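You operate a simulated robot arm through the tools that you are given. There is no shell and no other tool. Be economical: measure what you need, move in short steps, check, and stop when the job is done.

The job below is to be done with a simulated two-armed robot. You get a single attempt, and the scene is never put back.

JOB
Slacken mould 43, wet the white cloth in vat 3, line the mould and lower the curd block in.
Fine: take the cloth from trolley A. Turn the wooden toggle flat. Press the wet cloth down inside till it opens, then add the curd. The other moulds stay tight and unlined, the other cloths dry, trolley A braked. Leave the curd blocks on the cloth table.

It is judged by the outcome, as a careful person would: the job done as asked, and still so three seconds after it is handed in. It fails if anything else is knocked over, pushed out of place, dropped, spilled or broken. Flat cloth is picked up by pressing the open fingertips on it (5 to 10 N) and closing them slowly along it; thin cloth reads only 2 to 8 mm in the jaws.

ROBOT AND FRAMES
Two 7-joint arms with two-finger parallel grippers on one trunk, on a base that drives. Base frame: it is fixed to the floor where the robot stands at the start and does not move with it; the origin is under the middle of the robot, x ahead of it, y to its left, z up. Units: mm, rad, N and s.
The left shoulder is at the start at [50, 187, 960], the right one opposite. With the tool pointing down near the work surface each hand reaches from about 100 to 640 mm from the robot's upright axis, wherever it stands, measured 20 degrees to its own side. Places, roughly: copper vat [-1000, -1800, 400]; curd block [1250, -750, 500]; curd block (9x7x6 cm) [-3500, 3600, 800]; folded blue cloth, folded white cloth, folded yell [1000, -750, 500]; folded white cloth (20x8x4 cm) [-3800, 4400, 800]; low trolley [800, 100, 500]. Payload 3.43 kg a hand.
Tool frame (each hand has its own): the origin (TCP) lies between the finger pads and is the grasp point; the fingertips stand 30 mm ahead of it; z points along the fingers, y is the line along which they close. Largest opening 94 mm; finger width 28, thickness 10; the body of the gripper, 50 by 96 mm, starts 55 mm behind the TCP.
Orientation is that of the tool frame in the base frame, as [roll, pitch, yaw] about the fixed x, y, z axes, in that order (R = Rz(yaw) Ry(pitch) Rx(roll)). With the fingers straight down and closing along the base's y, the tool's x points along the base's -x, its y along +y and its z along -z.

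CONTROLS
- The arms move only by the tool step_arm. It takes "left_commands", "right_commands" or both (then of equal length, played together; a hand with none holds still); each is a list of rows, each a list of 3 entries, a list of its own where there are three numbers: the shift along the tool's x, y, z in units of 150 mm (1.0 is 150 mm), then the turn, a rotation vector about the tool's x, y, z in units of 60 degrees (1.0 is 60 degrees), then the gripper command, from -1 (fully open) to 1 (shut), values between in proportion. In form: [[[tx, ty, tz], [rx, ry, rz], grip], ...]. A call has 1 to 10 rows; each row is the pose to reach, as a shift and turn from the pose commanded when the call began, along the tool's axes at that moment. A call with a number of a shift or a turn outside -1 to 1 is refused whole. Rows are played at 5 a second. More than 50 mm and 0.15 rad between two rows, or a gripper value outside its range, and nothing of the call is played. Where a pose cannot be reached the arm comes as near as it can. A force on the tool above 40 N (or 10 N above the force at the start of the call, whichever is more), or a blocked arm, ends the call early, and 0.2 s more pass. Each finger travels about 153 mm/s and halts on what it meets, pressing with about 21 N; the grip force reading is that of the motor and also rises with nothing between the fingers. The clock runs only during rows and for 0.2 s after the last one: add rows that repeat a pose to give the fingers time. The reply holds the time, the measured pose of the TCP, the force on the tool along the base axes, the opening and the grip force, in the units named above and with some noise, with the torque about the TCP (base axes, N m) and any sound that the robot's microphone picked up.
- Cameras (640 x 400 px; columns grow to the right, rows downward): "scene" is now at [146.2, 41.2, 1159]; the picture's right is [0.34, -0.94, 0.00], its down [-0.17, -0.06, -0.98] and it looks along [0.92, 0.34, -0.19] (base axes); focal length 214 px, centre (320, 200). "left" rides on the left gripper at [76, -14, -102] in its tool frame; the picture's right is [0.18, 0.98, 0.00], its down [-0.75, 0.14, -0.64] and it looks along [-0.63, 0.12, 0.77] (tool axes); focal length 243 px, centre (320, 200). "right" rides on the right gripper at [76, 14, -102] in its tool frame; the picture's right is [-0.18, 0.98, 0.00], its down [-0.75, -0.14, -0.64] and it looks along [-0.63, -0.12, 0.77] (tool axes); focal length 243 px, centre (320, 200). There is no depth. A picture from a camera that has moved, and an enlarged one, comes with that camera's place and axes in the base frame and with its lens. The place of the scene camera against the robot may be out by one fixed shift of up to 18 mm in any direction.
- grab_frame(camera): a new picture of that camera. It takes no simulated time.
- move_column(by): slides the trunk up (or, below 0, down) by that many mm; the arms and the scene camera ride with it, the base frame stays. It gives what a move gives, with no picture.
- roll_base(legs): drives the robot by 1 to 6 legs, each [ahead, left, turn to the left] in mm, mm and rad, along the robot's own axes; the way and the turn of a leg run together, so that a leg with both is an arc; at most 1500 mm and 3.142 rad a leg. The arms and the cameras ride along, it lands a little off, and it stops where it bumps. It gives what a move gives.
- pan_tilt(pan, tilt): turns the head with the scene camera to pan (to the left, within 1.396 rad either way) and tilt (down, from -0.506 to 1.204), counted from straight ahead of the robot. It gives what a move gives.
- enlarge(camera, box): a new picture of the part [left, top, right, bottom] of that camera's present view, enlarged. It takes no simulated time.
- close_job(): hands the job in; it is judged then, once.

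Work in short steps. Places have to be worked out from the pictures, the camera data and where the tool is seen: move nearer, look again, correct. Check each grasp and each placing, and mend what went wrong. You have 120 turns and 108 pictures in all, those below and enlarged ones among them. Open the grippers and draw the arms clear of the work before you hand the job in, unless the task says otherwise; then end with one line.

The tools are called after ">>>" by a JSON object that holds its "op" and its "data". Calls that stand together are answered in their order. step_arm: Moves the arms, as the interface text tells. Its arguments: {"type":"object","properties":{"left_commands":{"type":"array","items":{"type":"array"}},"right_commands":{"type":"array","items":{"type":"array"}}},"required":[]} The other tools are called the same way: move_column (by) slides the trunk up or down; roll_base (legs) drives the base; pan_tilt (pan, tilt) turns the head that bears the scene camera; grab_frame (camera) takes a picture; enlarge (camera, box) takes an enlarged picture of a part of a camera's view; close_job () hands the job in.

At the start:

```text
time: 0.0
left_ee_pos: [259.4, 308.6, 1133.9]
left_tcp_rot: [-3.141, -0.001, -3.14]
left_wrist_force: [-0.4, 0.8, 0.1]
left_ft_torque: [0.03, -0.01, 0.0]
left_opening: 94.2
left_gripper_force: 0.0
right_ee_pos: [278.1, -9.0, 1163.2]
right_tcp_rot: [-3.141, -0.001, 3.141]
right_wrist_force: [0.5, 0.0, 0.0]
right_ft_torque: [-0.02, 0.02, 0.01]
right_opening: 93.9
right_gripper_force: 0.0
trunk travel left (down, up): [-175.0, 257.0]
robot x, y, heading: [-0.9, -2.4, 0.001]
head pan, tilt: [0.349, 0.187]
```

scene: 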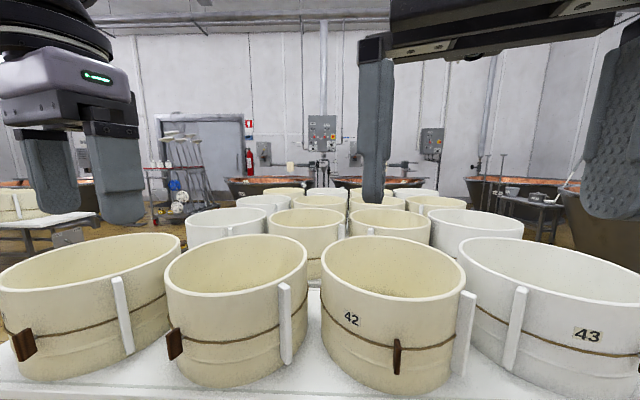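
right: 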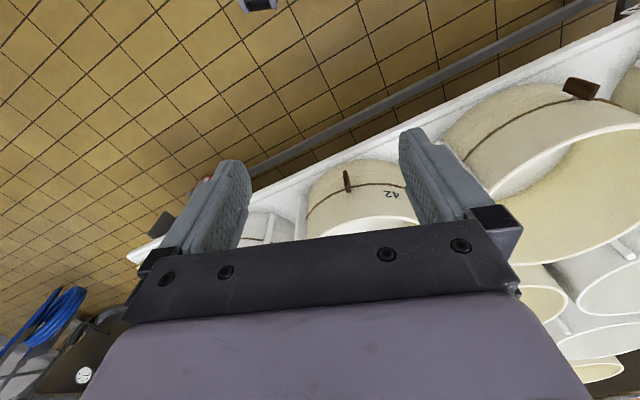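
left: 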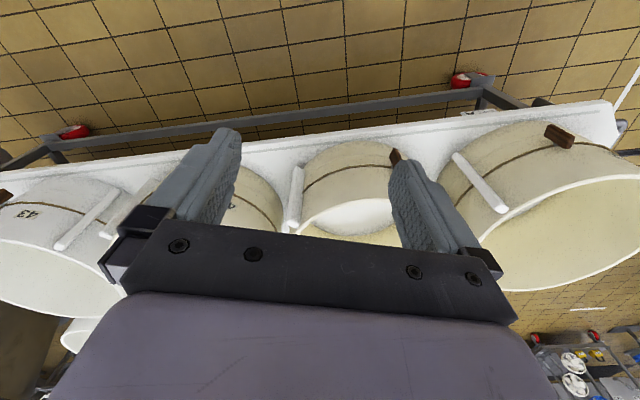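

I see a table of moulds ahead, mould 43 at the right. I look around to the right first, for the trolley, cloths and vats.

>>> {"op": "pan_tilt", "data": {"pan": -0.7, "tilt": 0.4}}

>>> {"op": "grab_frame", "data": {"camera": "scene"}}

>>> {"op": "pan_tilt", "data": {"pan": -1.396, "tilt": 0.3}}

>>> {"op": "grab_frame", "data": {"camera": "scene"}}

```text
time: 1.3
left_ee_pos: [259.3, 310.1, 1133.3]
left_tcp_rot: [-3.141, 0.001, -3.141]
left_wrist_force: [0.1, -1.1, 1.4]
left_ft_torque: [-0.02, -0.02, 0.0]
left_opening: 94.0
left_gripper_force: 0.0
right_ee_pos: [280.1, -7.5, 1164.7]
right_tcp_rot: [-3.14, 0.001, -3.141]
right_wrist_force: [-0.5, -0.2, -0.1]
right_ft_torque: [-0.01, -0.01, -0.01]
right_opening: 93.9
right_gripper_force: 0.1
trunk travel left (down, up): [-175.0, 257.0]
robot x, y, heading: [-0.3, 1.2, 0.001]
head pan, tilt: [-0.7, 0.4]
```

```text
104 pictures are left
camera scene: at [129.7, -50.3, 1139.2], right [-0.64, -0.77, 0.0], down [-0.3, 0.25, -0.92], along [0.71, -0.59, -0.39], focal length 214 px, centre (320, 200)
```

scene: 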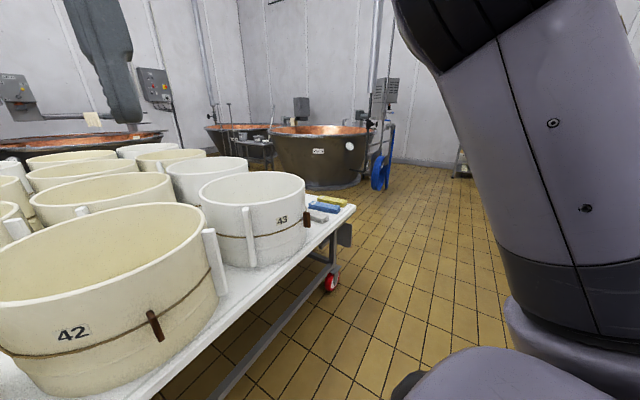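

```text
time: 2.4
left_ee_pos: [259.7, 308.9, 1135.6]
left_tcp_rot: [-3.141, 0.001, -3.14]
left_wrist_force: [-0.2, -0.2, -0.2]
left_ft_torque: [0.01, 0.04, 0.0]
left_opening: 94.2
left_gripper_force: 0.0
right_ee_pos: [279.6, -7.6, 1163.9]
right_tcp_rot: [-3.142, 0.0, -3.141]
right_wrist_force: [-0.4, 0.7, -0.1]
right_ft_torque: [0.03, -0.05, 0.03]
right_opening: 94.1
right_gripper_force: 0.0
trunk travel left (down, up): [-175.0, 257.0]
robot x, y, heading: [-2.0, -0.9, 0.001]
head pan, tilt: [-1.396, 0.3]
```

```text
103 pictures are left
camera scene: at [75.1, -82.6, 1148.4], right [-0.98, -0.17, 0.0], down [-0.05, 0.29, -0.96], along [0.17, -0.94, -0.3], focal length 214 px, centre (320, 200)
```

scene: 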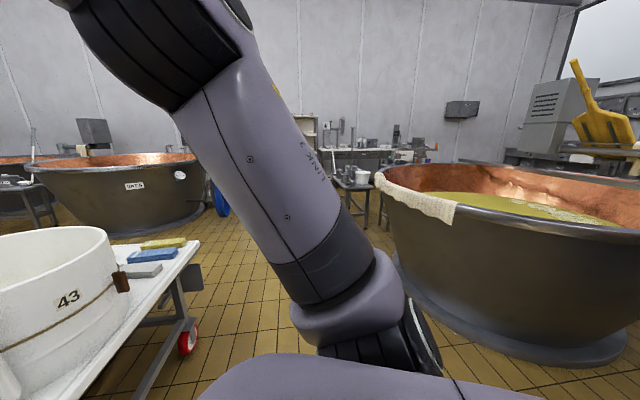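

Cloths are at the trolley's right end; I enlarge it and the vats for labels.

>>> {"op": "enlarge", "data": {"camera": "scene", "box": [0, 140, 260, 360]}}

>>> {"op": "enlarge", "data": {"camera": "scene", "box": [360, 100, 640, 380]}}

```text
1.82 times, centred on (130, 250) of scene
camera zoom: at [75.1, -82.6, 1148.4], right [-0.98, -0.17, 0.0], down [-0.05, 0.29, -0.96], along [0.17, -0.94, -0.3], focal length 390 px, centre (666, 109)
```

zoom: 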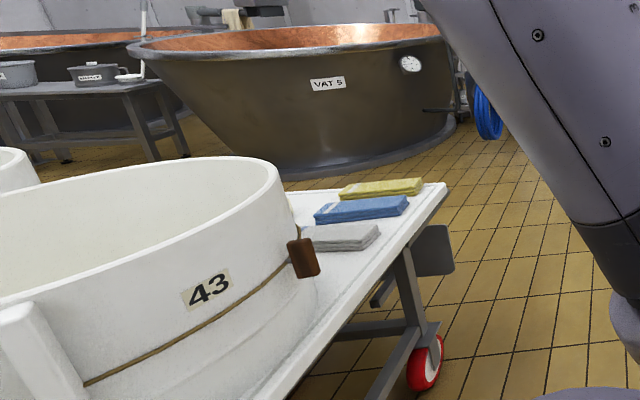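

```text
1.43 times, centred on (500, 240) of scene
camera zoom: at [75.1, -82.6, 1148.4], right [-0.98, -0.17, 0.0], down [-0.05, 0.29, -0.96], along [0.17, -0.94, -0.3], focal length 306 px, centre (63, 143)
```

zoom: 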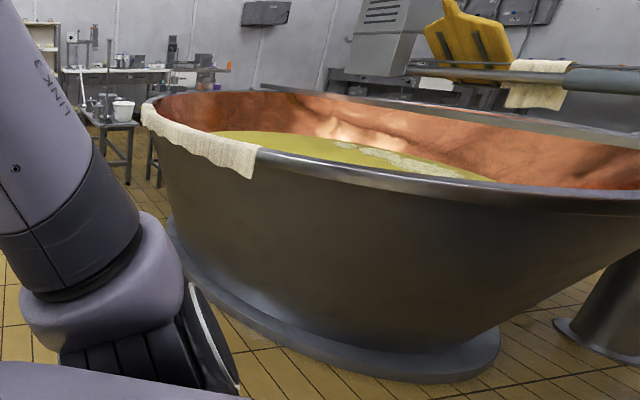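

White, blue and yellow cloths are on the trolley's right end (~[960,-720]); the trolley seems turned about +0.35 rad. I drive to stand squarely in front of its right end, still well off, and look again.

>>> {"op": "roll_base", "data": {"legs": [[0, -750, 0], [250, 0, 0.35]]}}

>>> {"op": "pan_tilt", "data": {"pan": 0, "tilt": 0.6}}

>>> {"op": "grab_frame", "data": {"camera": "scene"}}

```text
time: 7.9
left_ee_pos: [380.1, -347.7, 1134.7]
left_tcp_rot: [3.142, 0.0, -2.791]
left_wrist_force: [0.0, 0.2, -0.4]
left_ft_torque: [0.01, -0.01, 0.0]
left_opening: 93.9
left_gripper_force: 0.1
right_ee_pos: [507.9, -637.7, 1164.1]
right_tcp_rot: [-3.141, 0.0, -2.791]
right_wrist_force: [-0.7, 0.4, -0.3]
right_ft_torque: [0.0, -0.03, 0.01]
right_opening: 94.1
right_gripper_force: 0.1
trunk travel left (down, up): [-175.0, 257.0]
robot x, y, heading: [241.5, -728.5, 0.352]
head pan, tilt: [-1.396, 0.3]
```

```text
time: 9.5
left_ee_pos: [379.5, -346.9, 1133.1]
left_tcp_rot: [-3.141, 0.0, -2.79]
left_wrist_force: [0.6, 0.7, -0.2]
left_ft_torque: [0.0, -0.01, -0.01]
left_opening: 94.1
left_gripper_force: 0.0
right_ee_pos: [508.5, -639.0, 1164.1]
right_tcp_rot: [3.14, 0.001, -2.79]
right_wrist_force: [-0.4, -0.4, -0.7]
right_ft_torque: [-0.01, -0.01, -0.01]
right_opening: 94.0
right_gripper_force: 0.1
trunk travel left (down, up): [-175.0, 257.0]
robot x, y, heading: [239.3, -726.1, 0.353]
head pan, tilt: [0.0, 0.6]
```

```text
100 pictures are left
camera scene: at [381.5, -666.9, 1121.0], right [0.34, -0.94, 0.0], down [-0.53, -0.19, -0.83], along [0.78, 0.28, -0.56], focal length 214 px, centre (320, 200)
```

scene: 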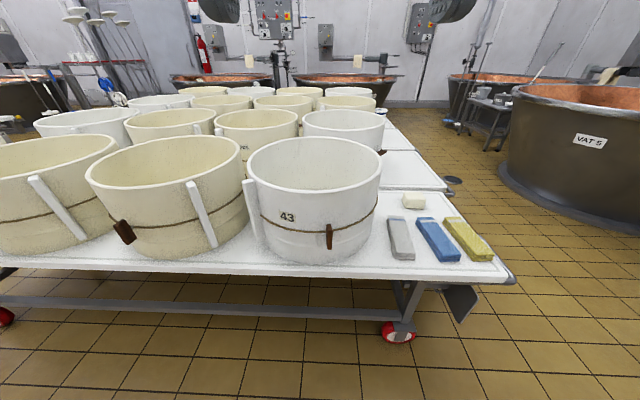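

Well aligned. White, blue, yellow cloth and a curd block are on the front trolley. I zoom in on mould 43 and the trolley edge.

>>> {"op": "enlarge", "data": {"camera": "scene", "box": [220, 120, 400, 290]}}

>>> {"op": "enlarge", "data": {"camera": "scene", "box": [370, 180, 530, 350]}}

>>> {"op": "pan_tilt", "data": {"pan": 0.9, "tilt": 0.4}}

>>> {"op": "grab_frame", "data": {"camera": "scene"}}

>>> {"op": "pan_tilt", "data": {"pan": -1.396, "tilt": 0.3}}

>>> {"op": "grab_frame", "data": {"camera": "scene"}}

```text
2.35 times, centred on (310, 205) of scene
camera zoom: at [381.5, -666.9, 1121.0], right [0.34, -0.94, 0.0], down [-0.53, -0.19, -0.83], along [0.78, 0.28, -0.56], focal length 505 px, centre (344, 188)
```

zoom: 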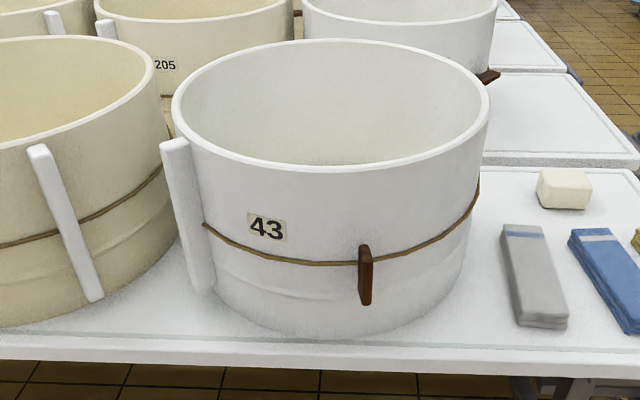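

```text
2.35 times, centred on (450, 265) of scene
camera zoom: at [381.5, -666.9, 1121.0], right [0.34, -0.94, 0.0], down [-0.53, -0.19, -0.83], along [0.78, 0.28, -0.56], focal length 505 px, centre (14, 47)
```

zoom: 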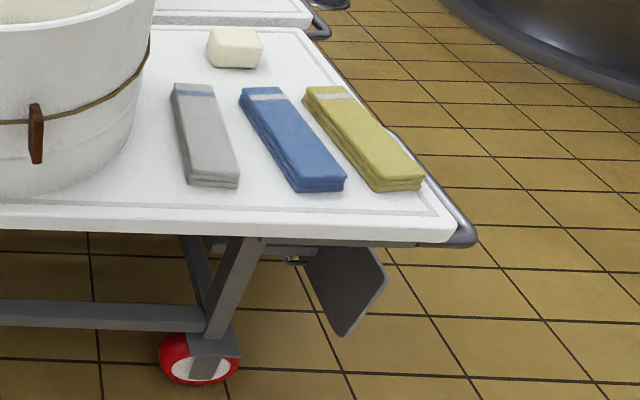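

```text
time: 10.7
left_ee_pos: [380.3, -347.2, 1134.9]
left_tcp_rot: [3.142, 0.001, -2.79]
left_wrist_force: [-0.1, -0.6, -0.7]
left_ft_torque: [-0.05, -0.01, -0.02]
left_opening: 94.0
left_gripper_force: 0.2
right_ee_pos: [508.3, -637.7, 1164.8]
right_tcp_rot: [-3.14, 0.001, -2.791]
right_wrist_force: [0.2, -1.3, 0.1]
right_ft_torque: [-0.01, -0.01, -0.03]
right_opening: 94.1
right_gripper_force: 0.1
trunk travel left (down, up): [-175.0, 257.0]
robot x, y, heading: [246.2, -725.0, 0.347]
head pan, tilt: [0.901, 0.4]
```

```text
97 pictures are left
camera scene: at [327.6, -609.3, 1139.2], right [0.95, -0.31, 0.0], down [-0.12, -0.37, -0.92], along [0.29, 0.87, -0.39], focal length 214 px, centre (320, 200)
```

scene: 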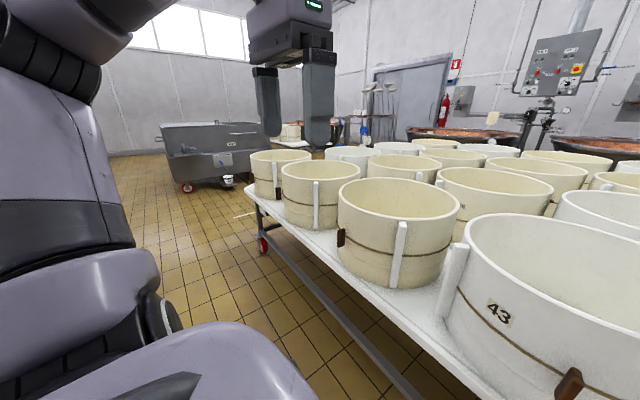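

```text
time: 12.8
left_ee_pos: [380.3, -347.0, 1134.2]
left_tcp_rot: [-3.141, 0.0, -2.792]
left_wrist_force: [-0.3, -0.3, 0.4]
left_ft_torque: [0.01, 0.01, 0.03]
left_opening: 93.9
left_gripper_force: 0.1
right_ee_pos: [507.8, -638.0, 1163.3]
right_tcp_rot: [3.142, -0.001, -2.79]
right_wrist_force: [-0.4, -0.2, 0.2]
right_ft_torque: [0.0, 0.02, 0.01]
right_opening: 94.0
right_gripper_force: 0.0
trunk travel left (down, up): [-175.0, 257.0]
robot x, y, heading: [243.1, -727.6, 0.352]
head pan, tilt: [-1.396, 0.3]
```

```text
96 pictures are left
camera scene: at [345.3, -777.9, 1148.4], right [-0.86, -0.5, 0.0], down [-0.15, 0.26, -0.96], along [0.48, -0.83, -0.3], focal length 214 px, centre (320, 200)
```

scene: 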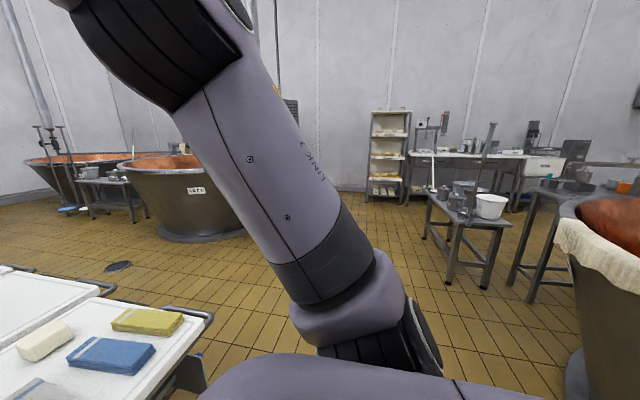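

The near trolley holds everything needed. Toggle of 43 is upright at about [838,-532,664]. I bring the right hand round to point forward, in two calls.

>>> {"op": "step_arm", "data": {"right_commands": [[[-0.05, 0, 0.1], [0, -0.125, 0], -1], [[-0.1, 0, 0.2], [0, -0.25, 0], -1], [[-0.15, 0, 0.3], [0, -0.375, 0], -1], [[-0.2, 0, 0.4], [0, -0.5, 0], -1], [[-0.25, 0, 0.5], [0, -0.625, 0], -1], [[-0.3, 0, 0.6], [0, -0.75, 0], -1], [[-0.35, 0, 0.7], [0, -0.875, 0], -1], [[-0.4, 0, 0.8], [0, -1.0, 0], -1]]}}

>>> {"op": "step_arm", "data": {"right_commands": [[[0, 0, 0], [0, -0.125, 0], -1], [[0, 0, 0], [0, -0.25, 0], -1], [[0, 0, 0], [0, -0.375, 0], -1], [[0, 0, 0], [0, -0.5, 0], -1]]}}

>>> {"op": "pan_tilt", "data": {"pan": 0, "tilt": 0.7}}

>>> {"op": "grab_frame", "data": {"camera": "scene"}}

```text
time: 13.2
left_ee_pos: [379.9, -347.0, 1134.7]
left_tcp_rot: [-3.141, 0.001, -2.791]
left_wrist_force: [-0.1, -0.3, -0.8]
left_ft_torque: [0.01, 0.02, 0.02]
left_opening: 94.0
left_gripper_force: 0.0
right_ee_pos: [512.5, -636.7, 1161.8]
right_tcp_rot: [3.114, 0.061, -2.806]
right_wrist_force: [1.4, 2.1, 5.4]
right_ft_torque: [-0.39, 0.76, -0.13]
right_opening: 94.0
right_gripper_force: 0.1
trunk travel left (down, up): [-175.0, 257.0]
robot x, y, heading: [244.9, -723.2, 0.348]
head pan, tilt: [-1.396, 0.3]
stopped in row 1 (right hand): the force on the tool passed its limit (the readings are from after the stop); the commanded pose is now the measured one
```

```text
time: 13.5
left_ee_pos: [381.4, -348.4, 1134.1]
left_tcp_rot: [-3.141, -0.001, -2.792]
left_wrist_force: [0.3, 0.7, -0.6]
left_ft_torque: [0.02, -0.03, -0.03]
left_opening: 94.1
left_gripper_force: 0.0
right_ee_pos: [515.6, -636.7, 1165.0]
right_tcp_rot: [3.095, 0.097, -2.828]
right_wrist_force: [1.7, 3.0, 6.7]
right_ft_torque: [-0.47, 0.85, -0.26]
right_opening: 93.9
right_gripper_force: 0.1
trunk travel left (down, up): [-175.0, 257.0]
robot x, y, heading: [241.9, -728.7, 0.353]
head pan, tilt: [-1.396, 0.3]
stopped in row 1 (right hand): the force on the tool passed its limit (the readings are from after the stop); the commanded pose is now the measured one
```

```text
time: 15.0
left_ee_pos: [380.7, -346.9, 1134.9]
left_tcp_rot: [-3.139, 0.0, -2.79]
left_wrist_force: [-0.6, 0.1, -0.9]
left_ft_torque: [-0.01, 0.05, -0.01]
left_opening: 94.2
left_gripper_force: 0.1
right_ee_pos: [515.3, -637.1, 1164.6]
right_tcp_rot: [3.097, 0.099, -2.824]
right_wrist_force: [0.0, 1.1, 0.1]
right_ft_torque: [0.01, 0.02, 0.02]
right_opening: 93.9
right_gripper_force: 0.0
trunk travel left (down, up): [-175.0, 257.0]
robot x, y, heading: [244.5, -725.0, 0.353]
head pan, tilt: [0.0, 0.7]
```

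```text
95 pictures are left
camera scene: at [378.2, -668.0, 1112.3], right [0.34, -0.94, 0.0], down [-0.6, -0.22, -0.77], along [0.72, 0.26, -0.64], focal length 214 px, centre (320, 200)
```

scene: 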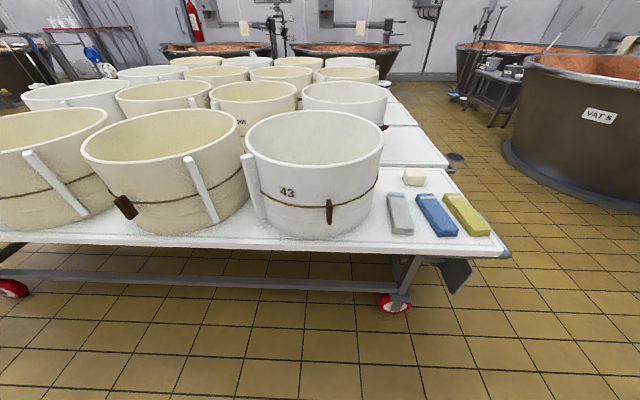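

The rotating gripper body hit the head camera. I move the hand out to the right, forward and down first, then rotate.

>>> {"op": "step_arm", "data": {"right_commands": [[[0, -0.3, 0], [0, 0, 0], -1], [[-0.1, -0.6, 0.1], [0, 0, 0], -1], [[-0.3, -0.8, 0.3], [0, 0, 0], -1], [[-0.5, -1.0, 0.5], [0, 0, 0], -1], [[-0.7, -1.0, 0.75], [0, 0, 0], -1], [[-0.7, -1.0, 1.0], [0, 0, 0], -1], [[-0.7, -1.0, 1.0], [0, 0, 0], -1]]}}

>>> {"op": "step_arm", "data": {"right_commands": [[[0, 0, 0], [0, -0.125, 0], -1], [[0, 0, 0], [0, -0.25, 0], -1], [[0, 0, 0], [0, -0.375, 0], -1], [[0, 0, 0], [0, -0.5, 0], -1], [[0, 0, 0], [0, -0.625, 0], -1], [[0, 0, 0], [0, -0.75, 0], -1], [[0, 0, 0], [0, -0.75, 0], -1]]}}

```text
refused: row 3 steps farther than a row can; nothing moved
```

```text
time: 15.8
left_ee_pos: [380.4, -346.5, 1134.5]
left_tcp_rot: [-3.141, -0.001, -2.788]
left_wrist_force: [-0.1, 0.2, 0.0]
left_ft_torque: [-0.01, 0.0, 0.01]
left_opening: 93.9
left_gripper_force: 0.0
right_ee_pos: [520.5, -638.5, 1170.3]
right_tcp_rot: [3.06, 0.492, -2.877]
right_wrist_force: [0.4, 1.2, 7.4]
right_ft_torque: [-0.32, 1.09, -0.15]
right_opening: 94.1
right_gripper_force: 0.3
trunk travel left (down, up): [-175.0, 257.0]
robot x, y, heading: [245.2, -728.4, 0.35]
head pan, tilt: [0.0, 0.7]
stopped in row 4 (right hand): the force on the tool passed its limit (the readings are from after the stop); the commanded pose is now the measured one
```

Bumped the head again, as the first call was refused. I move the hand away with smaller steps.

>>> {"op": "step_arm", "data": {"right_commands": [[[-0.08, -0.2, 0.13], [0, 0, 0], -1], [[-0.16, -0.4, 0.26], [0, 0, 0], -1], [[-0.24, -0.6, 0.4], [0, 0, 0], -1], [[-0.32, -0.8, 0.53], [0, 0, 0], -1], [[-0.4, -1.0, 0.67], [0, 0, 0], -1], [[-0.3, -1.0, 0.87], [0, 0, 0], -1], [[-0.2, -1.0, 1.0], [0, 0, 0], -1], [[0.0, -1.0, 1.0], [0, 0, 0], -1], [[0.2, -1.0, 1.0], [0, 0, 0], -1], [[0.2, -1.0, 1.0], [0, 0, 0], -1]]}}

```text
time: 18.1
left_ee_pos: [380.8, -346.5, 1134.9]
left_tcp_rot: [-3.141, 0.0, -2.79]
left_wrist_force: [0.0, 1.0, -0.3]
left_ft_torque: [0.0, 0.0, -0.03]
left_opening: 94.3
left_gripper_force: 0.1
right_ee_pos: [606.3, -758.2, 1012.6]
right_tcp_rot: [3.061, 0.494, -2.874]
right_wrist_force: [0.1, -0.2, -0.1]
right_ft_torque: [0.02, -0.02, -0.01]
right_opening: 94.1
right_gripper_force: 0.0
trunk travel left (down, up): [-175.0, 257.0]
robot x, y, heading: [244.9, -724.2, 0.35]
head pan, tilt: [0.0, 0.7]
```

Clear now. Rotate the rest toward horizontal.

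>>> {"op": "step_arm", "data": {"right_commands": [[[0, 0, 0], [0, -0.125, 0], -1], [[0, 0, 0], [0, -0.25, 0], -1], [[0, 0, 0], [0, -0.375, 0], -1], [[0, 0, 0], [0, -0.5, 0], -1], [[0, 0, 0], [0, -0.625, 0], -1], [[0, 0, 0], [0, -0.75, 0], -1], [[0, 0, 0], [0, -0.875, 0], -1], [[0, 0, 0], [0, -1.0, 0], -1], [[0, 0, 0], [0, -1.0, 0], -1]]}}

```text
time: 20.1
left_ee_pos: [379.9, -345.9, 1135.3]
left_tcp_rot: [-3.141, -0.001, -2.791]
left_wrist_force: [-0.1, 0.3, 0.1]
left_ft_torque: [0.03, 0.0, 0.01]
left_opening: 94.1
left_gripper_force: 0.2
right_ee_pos: [623.7, -696.9, 1040.9]
right_tcp_rot: [1.936, 1.495, 2.243]
right_wrist_force: [0.6, -0.4, -0.4]
right_ft_torque: [-0.03, 0.03, -0.03]
right_opening: 94.2
right_gripper_force: 0.1
right hand out of reach, approached as far as the arm can: row 4, 5, 6, 7, 8, 9
trunk travel left (down, up): [-175.0, 257.0]
robot x, y, heading: [240.9, -726.5, 0.346]
head pan, tilt: [0.0, 0.7]
```

Fingers now point forward. I lower the hand toward toggle height and look with its camera.

>>> {"op": "step_arm", "data": {"right_commands": [[[0.25, 0, -0.1], [0, 0, 0], -1], [[0.5, 0, -0.2], [0, 0, 0], -1], [[0.75, 0, -0.3], [0, 0, 0], -1], [[1.0, 0, -0.3], [0, 0, 0], -1], [[1.0, 0, -0.3], [0, 0, 0], -1]]}}

>>> {"op": "step_arm", "data": {"right_commands": [[[0.25, 0, 0], [0, 0, 0], -1], [[0.5, 0, 0], [0, 0, 0], -1], [[0.75, 0, 0], [0, 0, 0], -1], [[1.0, 0, 0], [0, 0, 0], -1], [[1.0, 0, 0], [0, 0, 0], -1]]}}

>>> {"op": "grab_frame", "data": {"camera": "scene"}}

>>> {"op": "grab_frame", "data": {"camera": "right"}}

```text
time: 21.1
left_ee_pos: [380.8, -346.7, 1135.5]
left_tcp_rot: [3.14, 0.0, -2.791]
left_wrist_force: [0.1, -0.7, 0.4]
left_ft_torque: [0.01, 0.04, 0.03]
left_opening: 94.0
left_gripper_force: 0.1
right_ee_pos: [605.3, -657.4, 917.2]
right_tcp_rot: [1.357, 1.346, 1.537]
right_wrist_force: [0.4, -0.9, -0.1]
right_ft_torque: [-0.01, 0.02, -0.03]
right_opening: 94.0
right_gripper_force: 0.1
right hand out of reach, approached as far as the arm can: row 1, 2, 3, 4, 5
trunk travel left (down, up): [-175.0, 257.0]
robot x, y, heading: [242.7, -727.3, 0.35]
head pan, tilt: [0.0, 0.7]
stopped in row 5 (right hand): the arm was blocked; the commanded pose is now the measured one
```

```text
time: 22.3
left_ee_pos: [380.9, -349.2, 1133.5]
left_tcp_rot: [-3.141, 0.001, -2.792]
left_wrist_force: [-0.5, 0.1, -0.7]
left_ft_torque: [0.0, 0.02, -0.01]
left_opening: 94.1
left_gripper_force: 0.0
right_ee_pos: [664.9, -629.9, 793.6]
right_tcp_rot: [1.372, 1.324, 1.506]
right_wrist_force: [-0.4, -0.1, 0.0]
right_ft_torque: [-0.04, -0.02, 0.01]
right_opening: 94.0
right_gripper_force: 0.1
right hand out of reach, approached as far as the arm can: row 2, 3, 4, 5
trunk travel left (down, up): [-175.0, 257.0]
robot x, y, heading: [241.3, -729.6, 0.349]
head pan, tilt: [0.0, 0.7]
```

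```text
94 pictures are left
camera scene: at [378.2, -667.8, 1112.3], right [0.34, -0.94, 0.0], down [-0.6, -0.22, -0.76], along [0.72, 0.26, -0.64], focal length 214 px, centre (320, 200)
```

scene: 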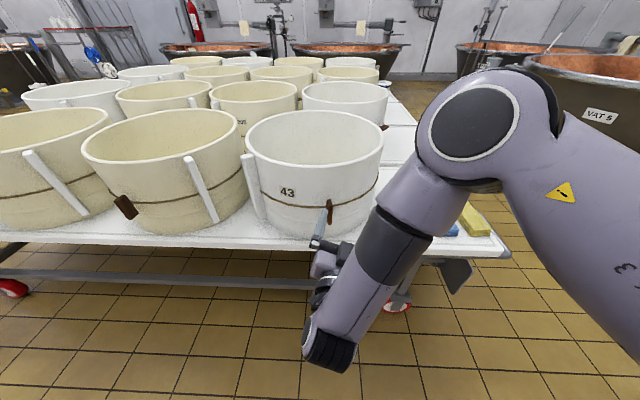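

```text
93 pictures are left
camera right: at [562.6, -609.9, 718.8], right [-0.14, 0.9, 0.41], down [-0.63, -0.4, 0.67], along [0.77, -0.17, 0.62], focal length 243 px, centre (320, 200)
```

right: 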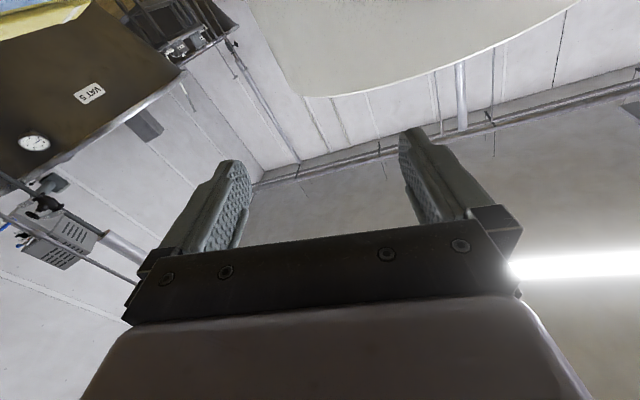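

The arm reaches the forward pose but near its limits; lowering the trunk will bring it to toggle height with more room.

>>> {"op": "move_column", "data": {"by": -130}}

>>> {"op": "grab_frame", "data": {"camera": "scene"}}

```text
time: 23.9
left_ee_pos: [380.6, -347.7, 1003.0]
left_tcp_rot: [3.141, -0.001, -2.79]
left_wrist_force: [-0.2, -0.1, 0.7]
left_ft_torque: [0.0, -0.03, 0.04]
left_opening: 94.2
left_gripper_force: 0.1
right_ee_pos: [663.2, -631.6, 659.1]
right_tcp_rot: [1.397, 1.336, 1.533]
right_wrist_force: [0.5, 0.1, -0.4]
right_ft_torque: [0.02, 0.03, -0.02]
right_opening: 93.9
right_gripper_force: 0.0
trunk travel left (down, up): [-45.0, 387.0]
robot x, y, heading: [245.4, -725.6, 0.348]
head pan, tilt: [0.0, 0.7]
```

```text
92 pictures are left
camera scene: at [378.1, -667.9, 982.4], right [0.34, -0.94, 0.0], down [-0.6, -0.22, -0.76], along [0.72, 0.26, -0.64], focal length 214 px, centre (320, 200)
```

scene: 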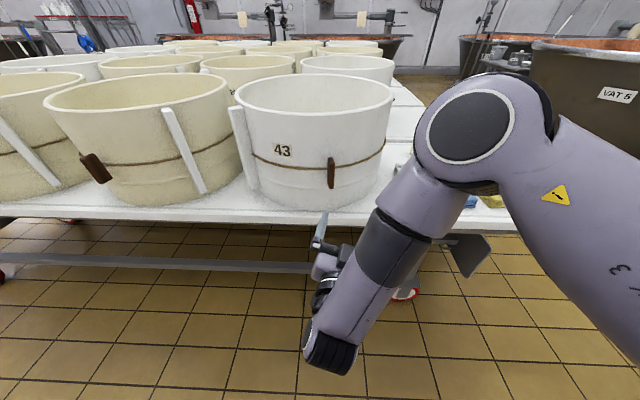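

I zoom in on the toggle and gripper to triangulate.

>>> {"op": "enlarge", "data": {"camera": "scene", "box": [230, 110, 410, 260]}}

```text
2.67 times, centred on (320, 185) of scene
camera zoom: at [378.1, -667.9, 982.4], right [0.34, -0.94, 0.0], down [-0.6, -0.22, -0.76], along [0.72, 0.26, -0.64], focal length 572 px, centre (320, 240)
```

zoom: 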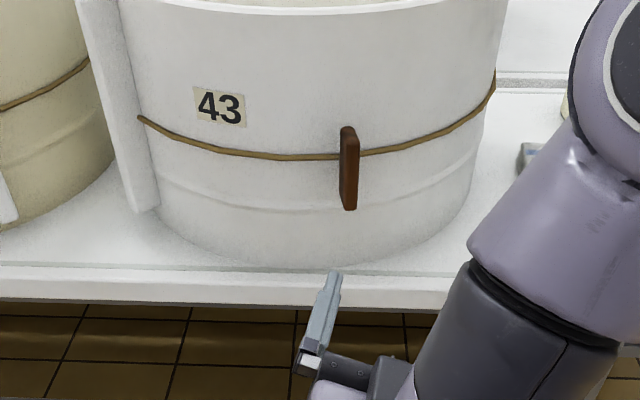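

I use the left wrist camera as a second viewpoint of the toggle.

>>> {"op": "grab_frame", "data": {"camera": "left"}}

```text
90 pictures are left
camera left: at [313.2, -386.5, 1107.1], right [-0.51, 0.86, 0.0], down [0.66, 0.39, 0.64], along [0.55, 0.33, -0.77], focal length 243 px, centre (320, 200)
```

left: 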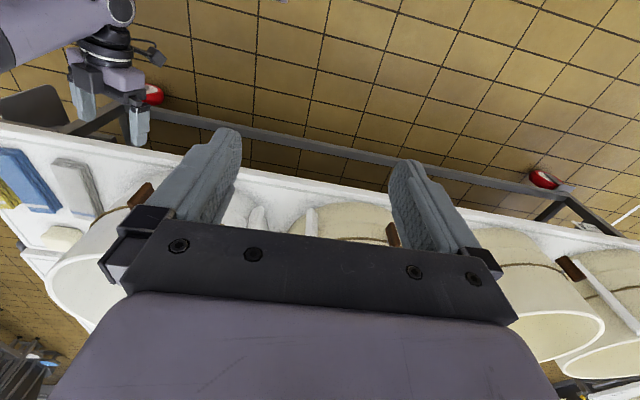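

Stereo gives the toggle near [784,-548,707]. I zoom the left view to refine.

>>> {"op": "enlarge", "data": {"camera": "left", "box": [60, 80, 240, 230]}}

```text
2.67 times, centred on (150, 155) of left
camera zoom: at [313.2, -386.5, 1107.1], right [-0.51, 0.86, 0.0], down [0.66, 0.39, 0.64], along [0.55, 0.33, -0.77], focal length 647 px, centre (773, 320)
```

zoom: 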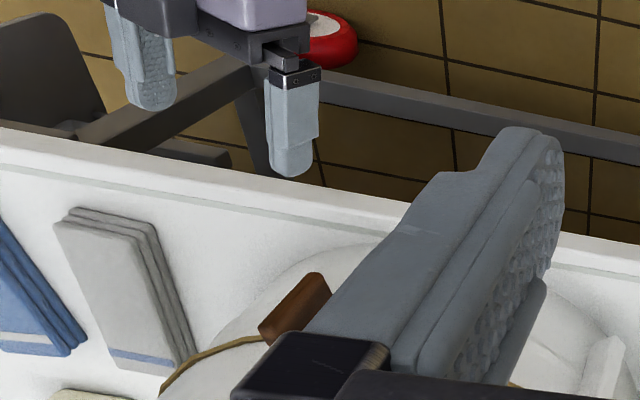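

Refined toggle ~[796,-553,697]. I move the right hand to just in front of it, levelling its yaw toward the mould.

>>> {"op": "step_arm", "data": {"right_commands": [[[-0.04, 0.1, 0.1], [-0.06, 0, 0], -1], [[-0.08, 0.2, 0.25], [-0.12, 0, 0], -1], [[-0.12, 0.3, 0.45], [-0.18, 0, 0], -1], [[-0.147, 0.373, 0.617], [-0.25, 0, 0], -1], [[-0.147, 0.373, 0.617], [-0.25, 0, 0], -1]]}}

>>> {"op": "enlarge", "data": {"camera": "left", "box": [60, 80, 240, 230]}}

>>> {"op": "enlarge", "data": {"camera": "scene", "box": [230, 110, 410, 260]}}

```text
time: 25.1
left_ee_pos: [379.7, -347.1, 1005.4]
left_tcp_rot: [3.141, 0.001, -2.791]
left_wrist_force: [0.6, 0.0, -0.1]
left_ft_torque: [-0.02, -0.03, 0.03]
left_opening: 93.9
left_gripper_force: 0.1
right_ee_pos: [727.5, -553.2, 698.2]
right_tcp_rot: [1.095, 1.349, 1.546]
right_wrist_force: [1.0, -0.8, 0.2]
right_ft_torque: [0.02, -0.02, 0.02]
right_opening: 94.2
right_gripper_force: 0.1
trunk travel left (down, up): [-45.0, 387.0]
robot x, y, heading: [241.7, -730.7, 0.353]
head pan, tilt: [0.0, 0.7]
```

```text
2.67 times, centred on (150, 155) of left
camera zoom: at [313.3, -386.4, 1107.0], right [-0.51, 0.86, 0.0], down [0.66, 0.39, 0.64], along [0.55, 0.33, -0.77], focal length 647 px, centre (773, 320)
```

zoom: 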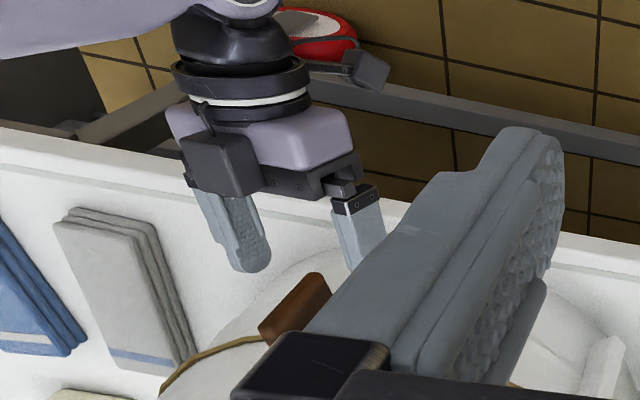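

```text
2.67 times, centred on (320, 185) of scene
camera zoom: at [378.1, -667.9, 982.3], right [0.34, -0.94, 0.0], down [-0.6, -0.22, -0.76], along [0.72, 0.26, -0.64], focal length 572 px, centre (320, 240)
```

zoom: 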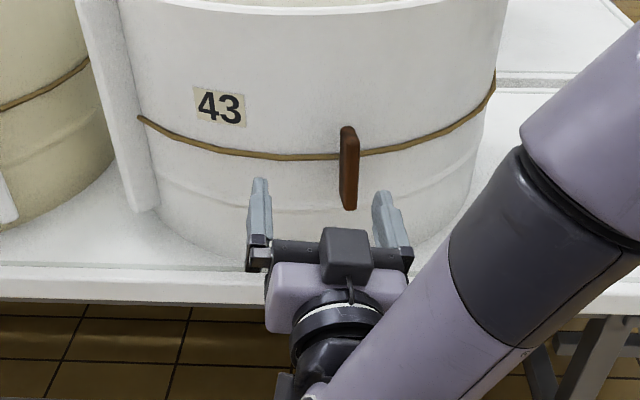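

Fingers straddle the toggle, about 20 mm too far left. I shift right and advance, watching force.

>>> {"op": "step_arm", "data": {"right_commands": [[[0, -0.17, 0], [0, 0, 0], -1], [[0.02, -0.17, 0.15], [0, 0, 0], -1], [[0.03, -0.17, 0.28], [0, 0, 0], -1], [[0.03, -0.17, 0.28], [0, 0, 0], -1]]}}

>>> {"op": "enlarge", "data": {"camera": "left", "box": [60, 80, 240, 230]}}

>>> {"op": "enlarge", "data": {"camera": "scene", "box": [230, 110, 410, 260]}}

```text
time: 26.1
left_ee_pos: [379.9, -347.0, 1005.6]
left_tcp_rot: [-3.141, -0.001, -2.79]
left_wrist_force: [-0.4, -0.7, 0.4]
left_ft_torque: [0.02, 0.04, 0.01]
left_opening: 93.7
left_gripper_force: 0.0
right_ee_pos: [764.1, -545.3, 700.9]
right_tcp_rot: [1.118, 1.354, 1.562]
right_wrist_force: [0.1, 0.6, 0.1]
right_ft_torque: [-0.01, -0.01, 0.01]
right_opening: 94.0
right_gripper_force: 0.1
right hand out of reach, approached as far as the arm can: row 1, 2, 3, 4
trunk travel left (down, up): [-45.0, 387.0]
robot x, y, heading: [246.9, -725.1, 0.352]
head pan, tilt: [0.0, 0.7]
```

```text
2.67 times, centred on (150, 155) of left
camera zoom: at [313.2, -386.4, 1107.0], right [-0.51, 0.86, 0.0], down [0.66, 0.39, 0.64], along [0.55, 0.33, -0.77], focal length 647 px, centre (773, 320)
```

zoom: 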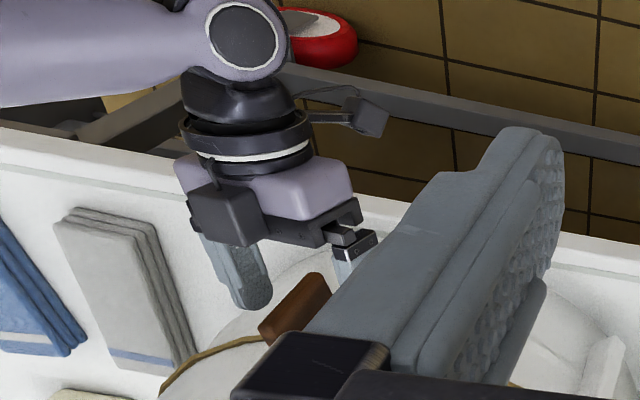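

```text
2.67 times, centred on (320, 185) of scene
camera zoom: at [378.1, -667.8, 982.3], right [0.34, -0.94, 0.0], down [-0.6, -0.22, -0.76], along [0.72, 0.26, -0.64], focal length 572 px, centre (320, 240)
```

zoom: 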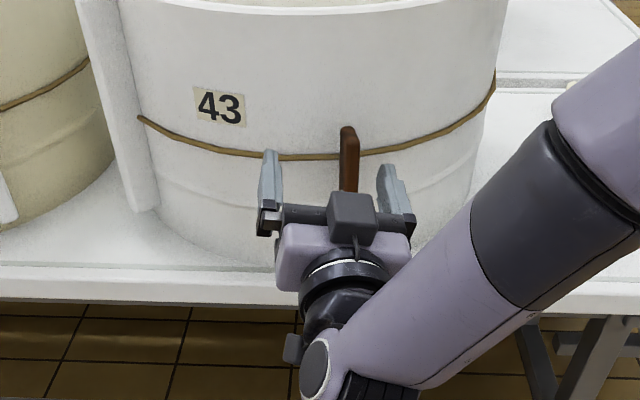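

Shift 12 mm right and go 18 mm further in.

>>> {"op": "step_arm", "data": {"right_commands": [[[0, -0.09, 0], [0, 0, 0], -1], [[0.01, -0.09, 0.07], [0, 0, 0], -1], [[0.02, -0.09, 0.13], [0, 0, 0], -1], [[0.02, -0.09, 0.13], [0, 0, 0], -1]]}}

>>> {"op": "enlarge", "data": {"camera": "left", "box": [60, 80, 240, 230]}}

>>> {"op": "enlarge", "data": {"camera": "scene", "box": [230, 110, 410, 260]}}

```text
time: 27.1
left_ee_pos: [381.3, -346.9, 1004.6]
left_tcp_rot: [3.141, -0.001, -2.79]
left_wrist_force: [-0.7, 0.5, 0.2]
left_ft_torque: [-0.03, 0.01, -0.01]
left_opening: 93.9
left_gripper_force: 0.0
right_ee_pos: [779.3, -537.6, 709.8]
right_tcp_rot: [1.119, 1.351, 1.561]
right_wrist_force: [0.0, 0.8, 0.6]
right_ft_torque: [-0.02, 0.02, -0.01]
right_opening: 94.1
right_gripper_force: 0.1
right hand out of reach, approached as far as the arm can: row 1, 2, 3, 4
trunk travel left (down, up): [-45.0, 387.0]
robot x, y, heading: [240.7, -725.3, 0.35]
head pan, tilt: [0.0, 0.7]
```

```text
2.67 times, centred on (150, 155) of left
camera zoom: at [313.2, -386.4, 1107.0], right [-0.51, 0.86, 0.0], down [0.66, 0.39, 0.64], along [0.55, 0.33, -0.77], focal length 647 px, centre (773, 320)
```

zoom: 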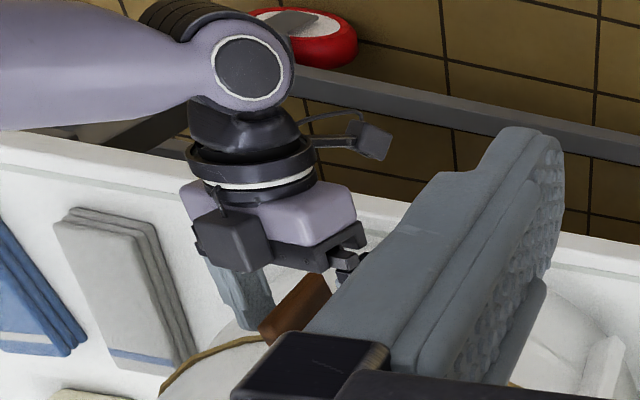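

```text
2.67 times, centred on (320, 185) of scene
camera zoom: at [378.1, -667.8, 982.3], right [0.34, -0.94, 0.0], down [-0.6, -0.22, -0.76], along [0.72, 0.26, -0.64], focal length 572 px, centre (320, 240)
```

zoom: 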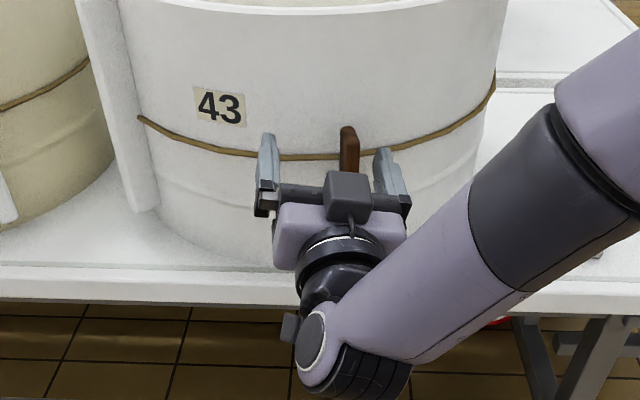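

The arm cannot move further right at this attitude; I shift the base 14 mm right instead.

>>> {"op": "roll_base", "data": {"legs": [[4, -15, 0]]}}

>>> {"op": "enlarge", "data": {"camera": "left", "box": [60, 80, 240, 230]}}

>>> {"op": "enlarge", "data": {"camera": "scene", "box": [230, 110, 410, 260]}}

```text
time: 27.8
left_ee_pos: [389.0, -360.6, 1003.1]
left_tcp_rot: [-3.141, 0.0, -2.79]
left_wrist_force: [-0.5, -0.1, 0.8]
left_ft_torque: [-0.01, 0.01, 0.03]
left_opening: 94.0
left_gripper_force: 0.1
right_ee_pos: [786.7, -550.5, 709.1]
right_tcp_rot: [1.12, 1.35, 1.561]
right_wrist_force: [0.4, 0.4, 0.7]
right_ft_torque: [-0.01, 0.0, 0.02]
right_opening: 94.1
right_gripper_force: 0.1
trunk travel left (down, up): [-45.0, 387.0]
robot x, y, heading: [250.4, -737.1, 0.353]
head pan, tilt: [0.0, 0.7]
```

```text
2.67 times, centred on (150, 155) of left
camera zoom: at [322.2, -399.1, 1107.0], right [-0.51, 0.86, 0.0], down [0.66, 0.39, 0.64], along [0.55, 0.33, -0.77], focal length 647 px, centre (773, 320)
```

zoom: 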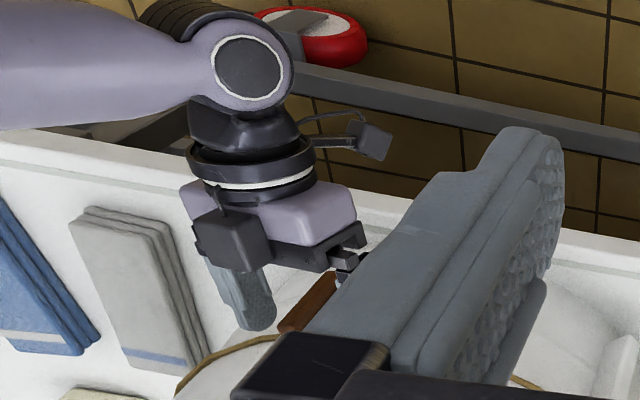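

```text
2.67 times, centred on (320, 185) of scene
camera zoom: at [387.0, -680.5, 982.3], right [0.34, -0.94, 0.0], down [-0.6, -0.22, -0.76], along [0.72, 0.26, -0.64], focal length 572 px, centre (320, 240)
```

zoom: 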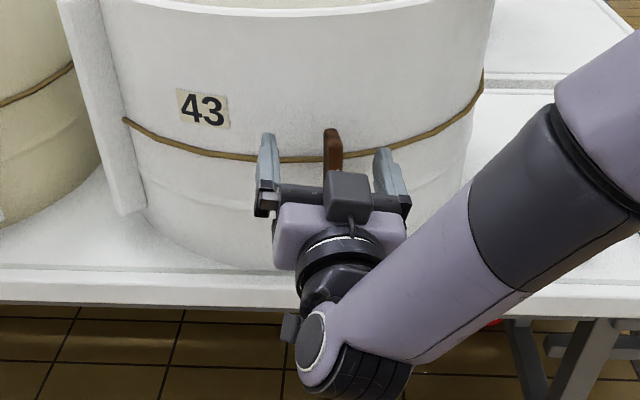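

Centred. Close the fingers on the toggle.

>>> {"op": "step_arm", "data": {"right_commands": [[[0, 0, 0], [0, 0, 0], -0.5], [[0, 0, 0], [0, 0, 0], 0.0], [[0, 0, 0], [0, 0, 0], 0.5], [[0, 0, 0], [0, 0, 0], 0.8], [[0, 0, 0], [0, 0, 0], 0.8]]}}

>>> {"op": "enlarge", "data": {"camera": "scene", "box": [230, 110, 410, 260]}}

```text
time: 29.0
left_ee_pos: [389.5, -360.0, 1004.9]
left_tcp_rot: [-3.141, -0.001, -2.789]
left_wrist_force: [-0.2, -0.4, 0.3]
left_ft_torque: [0.0, -0.02, -0.02]
left_opening: 94.2
left_gripper_force: 0.0
right_ee_pos: [787.3, -549.9, 708.0]
right_tcp_rot: [1.115, 1.352, 1.559]
right_wrist_force: [2.1, -2.7, 0.0]
right_ft_torque: [-0.57, -0.29, 0.6]
right_opening: 22.0
right_gripper_force: 20.9
trunk travel left (down, up): [-45.0, 387.0]
robot x, y, heading: [251.6, -738.9, 0.348]
head pan, tilt: [0.0, 0.7]
```

```text
2.67 times, centred on (320, 185) of scene
camera zoom: at [387.1, -680.6, 982.3], right [0.34, -0.94, 0.0], down [-0.6, -0.22, -0.76], along [0.72, 0.26, -0.64], focal length 572 px, centre (320, 240)
```

zoom: 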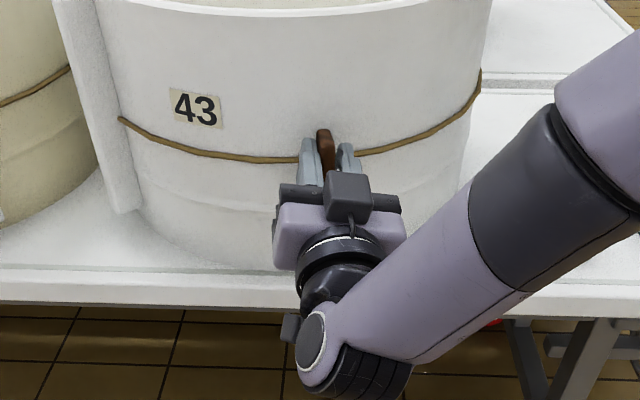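

Toggle gripped (22 mm). Turn it about the finger axis.

>>> {"op": "step_arm", "data": {"right_commands": [[[0, 0, 0], [0, 0, 0.1], 0.8], [[0, 0, 0], [0, 0, 0.2], 0.8], [[0, 0, 0], [0, 0, 0.3], 0.8], [[0, 0, 0], [0, 0, 0.4], 0.8], [[0, 0, 0], [0, 0, 0.5], 0.8], [[0, 0, 0], [0, 0, 0.5], 0.8]]}}

>>> {"op": "enlarge", "data": {"camera": "scene", "box": [230, 110, 410, 260]}}

```text
time: 30.4
left_ee_pos: [388.0, -359.2, 1004.2]
left_tcp_rot: [-3.141, 0.0, -2.791]
left_wrist_force: [-0.1, 0.0, 0.1]
left_ft_torque: [-0.01, -0.02, 0.0]
left_opening: 94.1
left_gripper_force: 0.0
right_ee_pos: [786.0, -549.2, 708.9]
right_tcp_rot: [1.425, 0.843, 1.895]
right_wrist_force: [-3.3, -0.3, 0.9]
right_ft_torque: [-1.41, -0.34, -0.01]
right_opening: 41.4
right_gripper_force: 20.3
trunk travel left (down, up): [-45.0, 387.0]
robot x, y, heading: [249.5, -739.6, 0.351]
head pan, tilt: [0.0, 0.7]
```

```text
2.67 times, centred on (320, 185) of scene
camera zoom: at [386.7, -680.4, 982.4], right [0.34, -0.94, 0.0], down [-0.6, -0.22, -0.77], along [0.72, 0.26, -0.64], focal length 572 px, centre (320, 240)
```

zoom: 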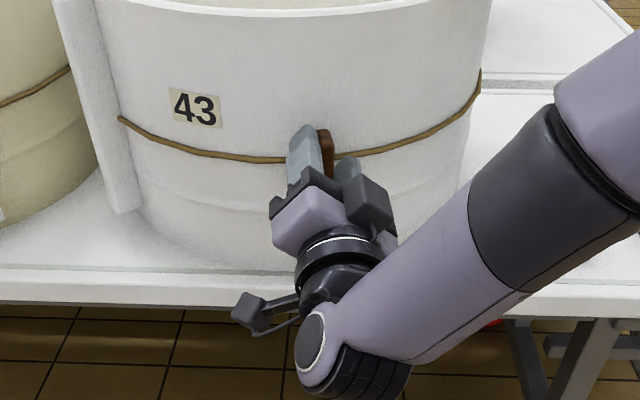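

The toggle didn't follow this way (fingers were forced open). I turn back and try the other sense.

>>> {"op": "step_arm", "data": {"right_commands": [[[0, 0, 0], [0, 0, -0.12], 0.8], [[0, 0, 0], [0, 0, -0.24], 0.8], [[0, 0, 0], [0, 0, -0.36], 0.8], [[0, 0, 0], [0, 0, -0.48], 0.8], [[0, 0, 0], [0, 0, -0.6], 0.8], [[0, 0, 0], [0, 0, -0.72], 0.8], [[0, 0, 0], [0, 0, -0.84], 0.8], [[0, 0, 0], [0, 0, -0.96], 0.8], [[0, 0, 0], [0, 0, -0.96], 0.8]]}}

>>> {"op": "enlarge", "data": {"camera": "scene", "box": [230, 110, 410, 260]}}

```text
time: 32.4
left_ee_pos: [388.1, -359.5, 1004.1]
left_tcp_rot: [3.141, 0.001, -2.789]
left_wrist_force: [-0.1, -0.4, 0.7]
left_ft_torque: [0.02, 0.02, 0.0]
left_opening: 94.1
left_gripper_force: 0.1
right_ee_pos: [783.7, -550.4, 709.8]
right_tcp_rot: [-1.243, 1.272, -0.822]
right_wrist_force: [-1.8, 10.5, 8.0]
right_ft_torque: [-0.15, 0.43, 0.66]
right_opening: 18.0
right_gripper_force: 20.9
trunk travel left (down, up): [-45.0, 387.0]
robot x, y, heading: [250.9, -739.3, 0.348]
head pan, tilt: [0.0, 0.7]
```

```text
2.67 times, centred on (320, 185) of scene
camera zoom: at [386.5, -680.2, 982.4], right [0.34, -0.94, 0.0], down [-0.6, -0.22, -0.77], along [0.72, 0.26, -0.64], focal length 572 px, centre (320, 240)
```

zoom: 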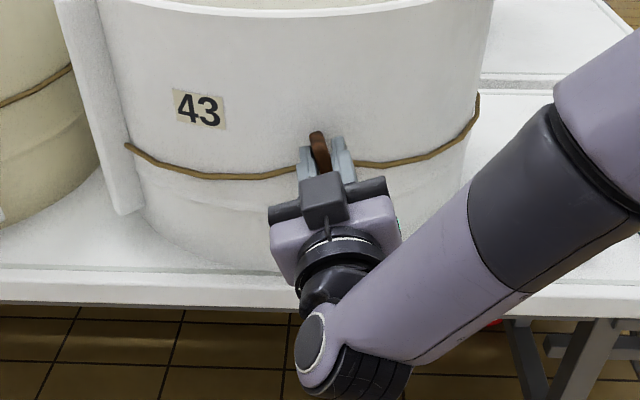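

That's it: the cord slackens. Continue turning this way.

>>> {"op": "step_arm", "data": {"right_commands": [[[0, 0, 0], [0, 0, -0.125], 0.8], [[0, 0, 0], [0, 0, -0.25], 0.8], [[0, 0, 0], [0, 0, -0.375], 0.8], [[0, 0, 0], [0, 0, -0.5], 0.8], [[0, 0, 0], [0, 0, -0.625], 0.8], [[0, 0, 0], [0, 0, -0.75], 0.8], [[0, 0, 0], [0, 0, -0.875], 0.8], [[0, 0, 0], [0, 0, -1.0], 0.8], [[0, 0, 0], [0, 0, -1.0], 0.8]]}}

>>> {"op": "enlarge", "data": {"camera": "scene", "box": [230, 110, 410, 260]}}

```text
time: 34.4
left_ee_pos: [390.0, -360.0, 1004.9]
left_tcp_rot: [3.141, 0.0, -2.791]
left_wrist_force: [0.4, 0.7, -0.3]
left_ft_torque: [-0.01, -0.04, -0.02]
left_opening: 94.5
left_gripper_force: 0.1
right_ee_pos: [787.6, -548.8, 707.9]
right_tcp_rot: [-1.475, 0.239, -1.118]
right_wrist_force: [-0.2, 1.6, -8.9]
right_ft_torque: [-0.21, 0.69, 0.57]
right_opening: 18.9
right_gripper_force: 21.3
trunk travel left (down, up): [-45.0, 387.0]
robot x, y, heading: [253.2, -739.6, 0.35]
head pan, tilt: [0.0, 0.7]
```

```text
2.67 times, centred on (320, 185) of scene
camera zoom: at [387.6, -680.3, 982.2], right [0.34, -0.94, 0.0], down [-0.61, -0.22, -0.76], along [0.72, 0.26, -0.64], focal length 572 px, centre (320, 240)
```

zoom: 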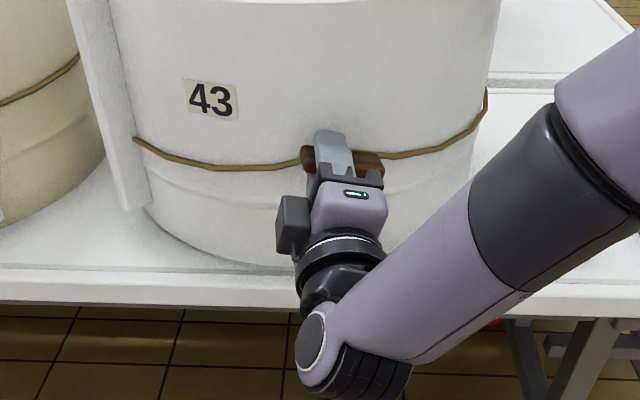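

About 76° done; finish the last 15°.

>>> {"op": "step_arm", "data": {"right_commands": [[[0, 0, 0], [0, 0, -0.12], 0.8], [[0, 0, 0], [0, 0, -0.25], 0.8], [[0, 0, 0], [0, 0, -0.25], 0.8], [[0, 0, 0], [0, 0, -0.25], 0.8]]}}

>>> {"op": "enlarge", "data": {"camera": "scene", "box": [230, 110, 410, 260]}}

```text
time: 35.4
left_ee_pos: [390.7, -359.8, 1003.8]
left_tcp_rot: [3.141, -0.001, -2.79]
left_wrist_force: [0.4, 0.9, 0.6]
left_ft_torque: [-0.01, 0.0, 0.0]
left_opening: 94.2
left_gripper_force: 0.1
right_ee_pos: [787.9, -550.6, 708.0]
right_tcp_rot: [-1.477, -0.022, -1.143]
right_wrist_force: [0.1, 1.0, -7.9]
right_ft_torque: [0.15, 1.0, -0.03]
right_opening: 18.8
right_gripper_force: 20.8
trunk travel left (down, up): [-45.0, 387.0]
robot x, y, heading: [254.3, -738.7, 0.352]
head pan, tilt: [0.0, 0.7]
```

```text
2.67 times, centred on (320, 185) of scene
camera zoom: at [387.7, -680.4, 982.2], right [0.34, -0.94, 0.0], down [-0.61, -0.22, -0.76], along [0.72, 0.26, -0.64], focal length 572 px, centre (320, 240)
```

zoom: 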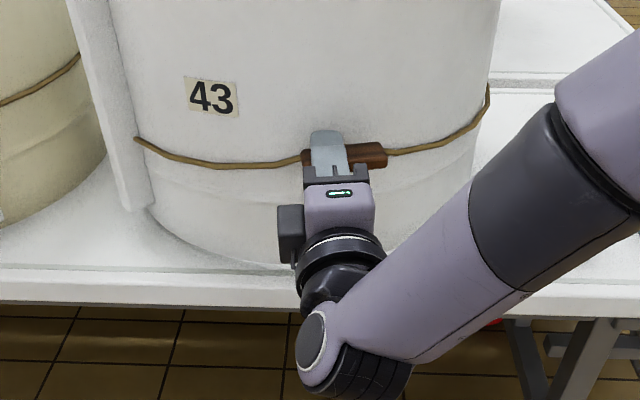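

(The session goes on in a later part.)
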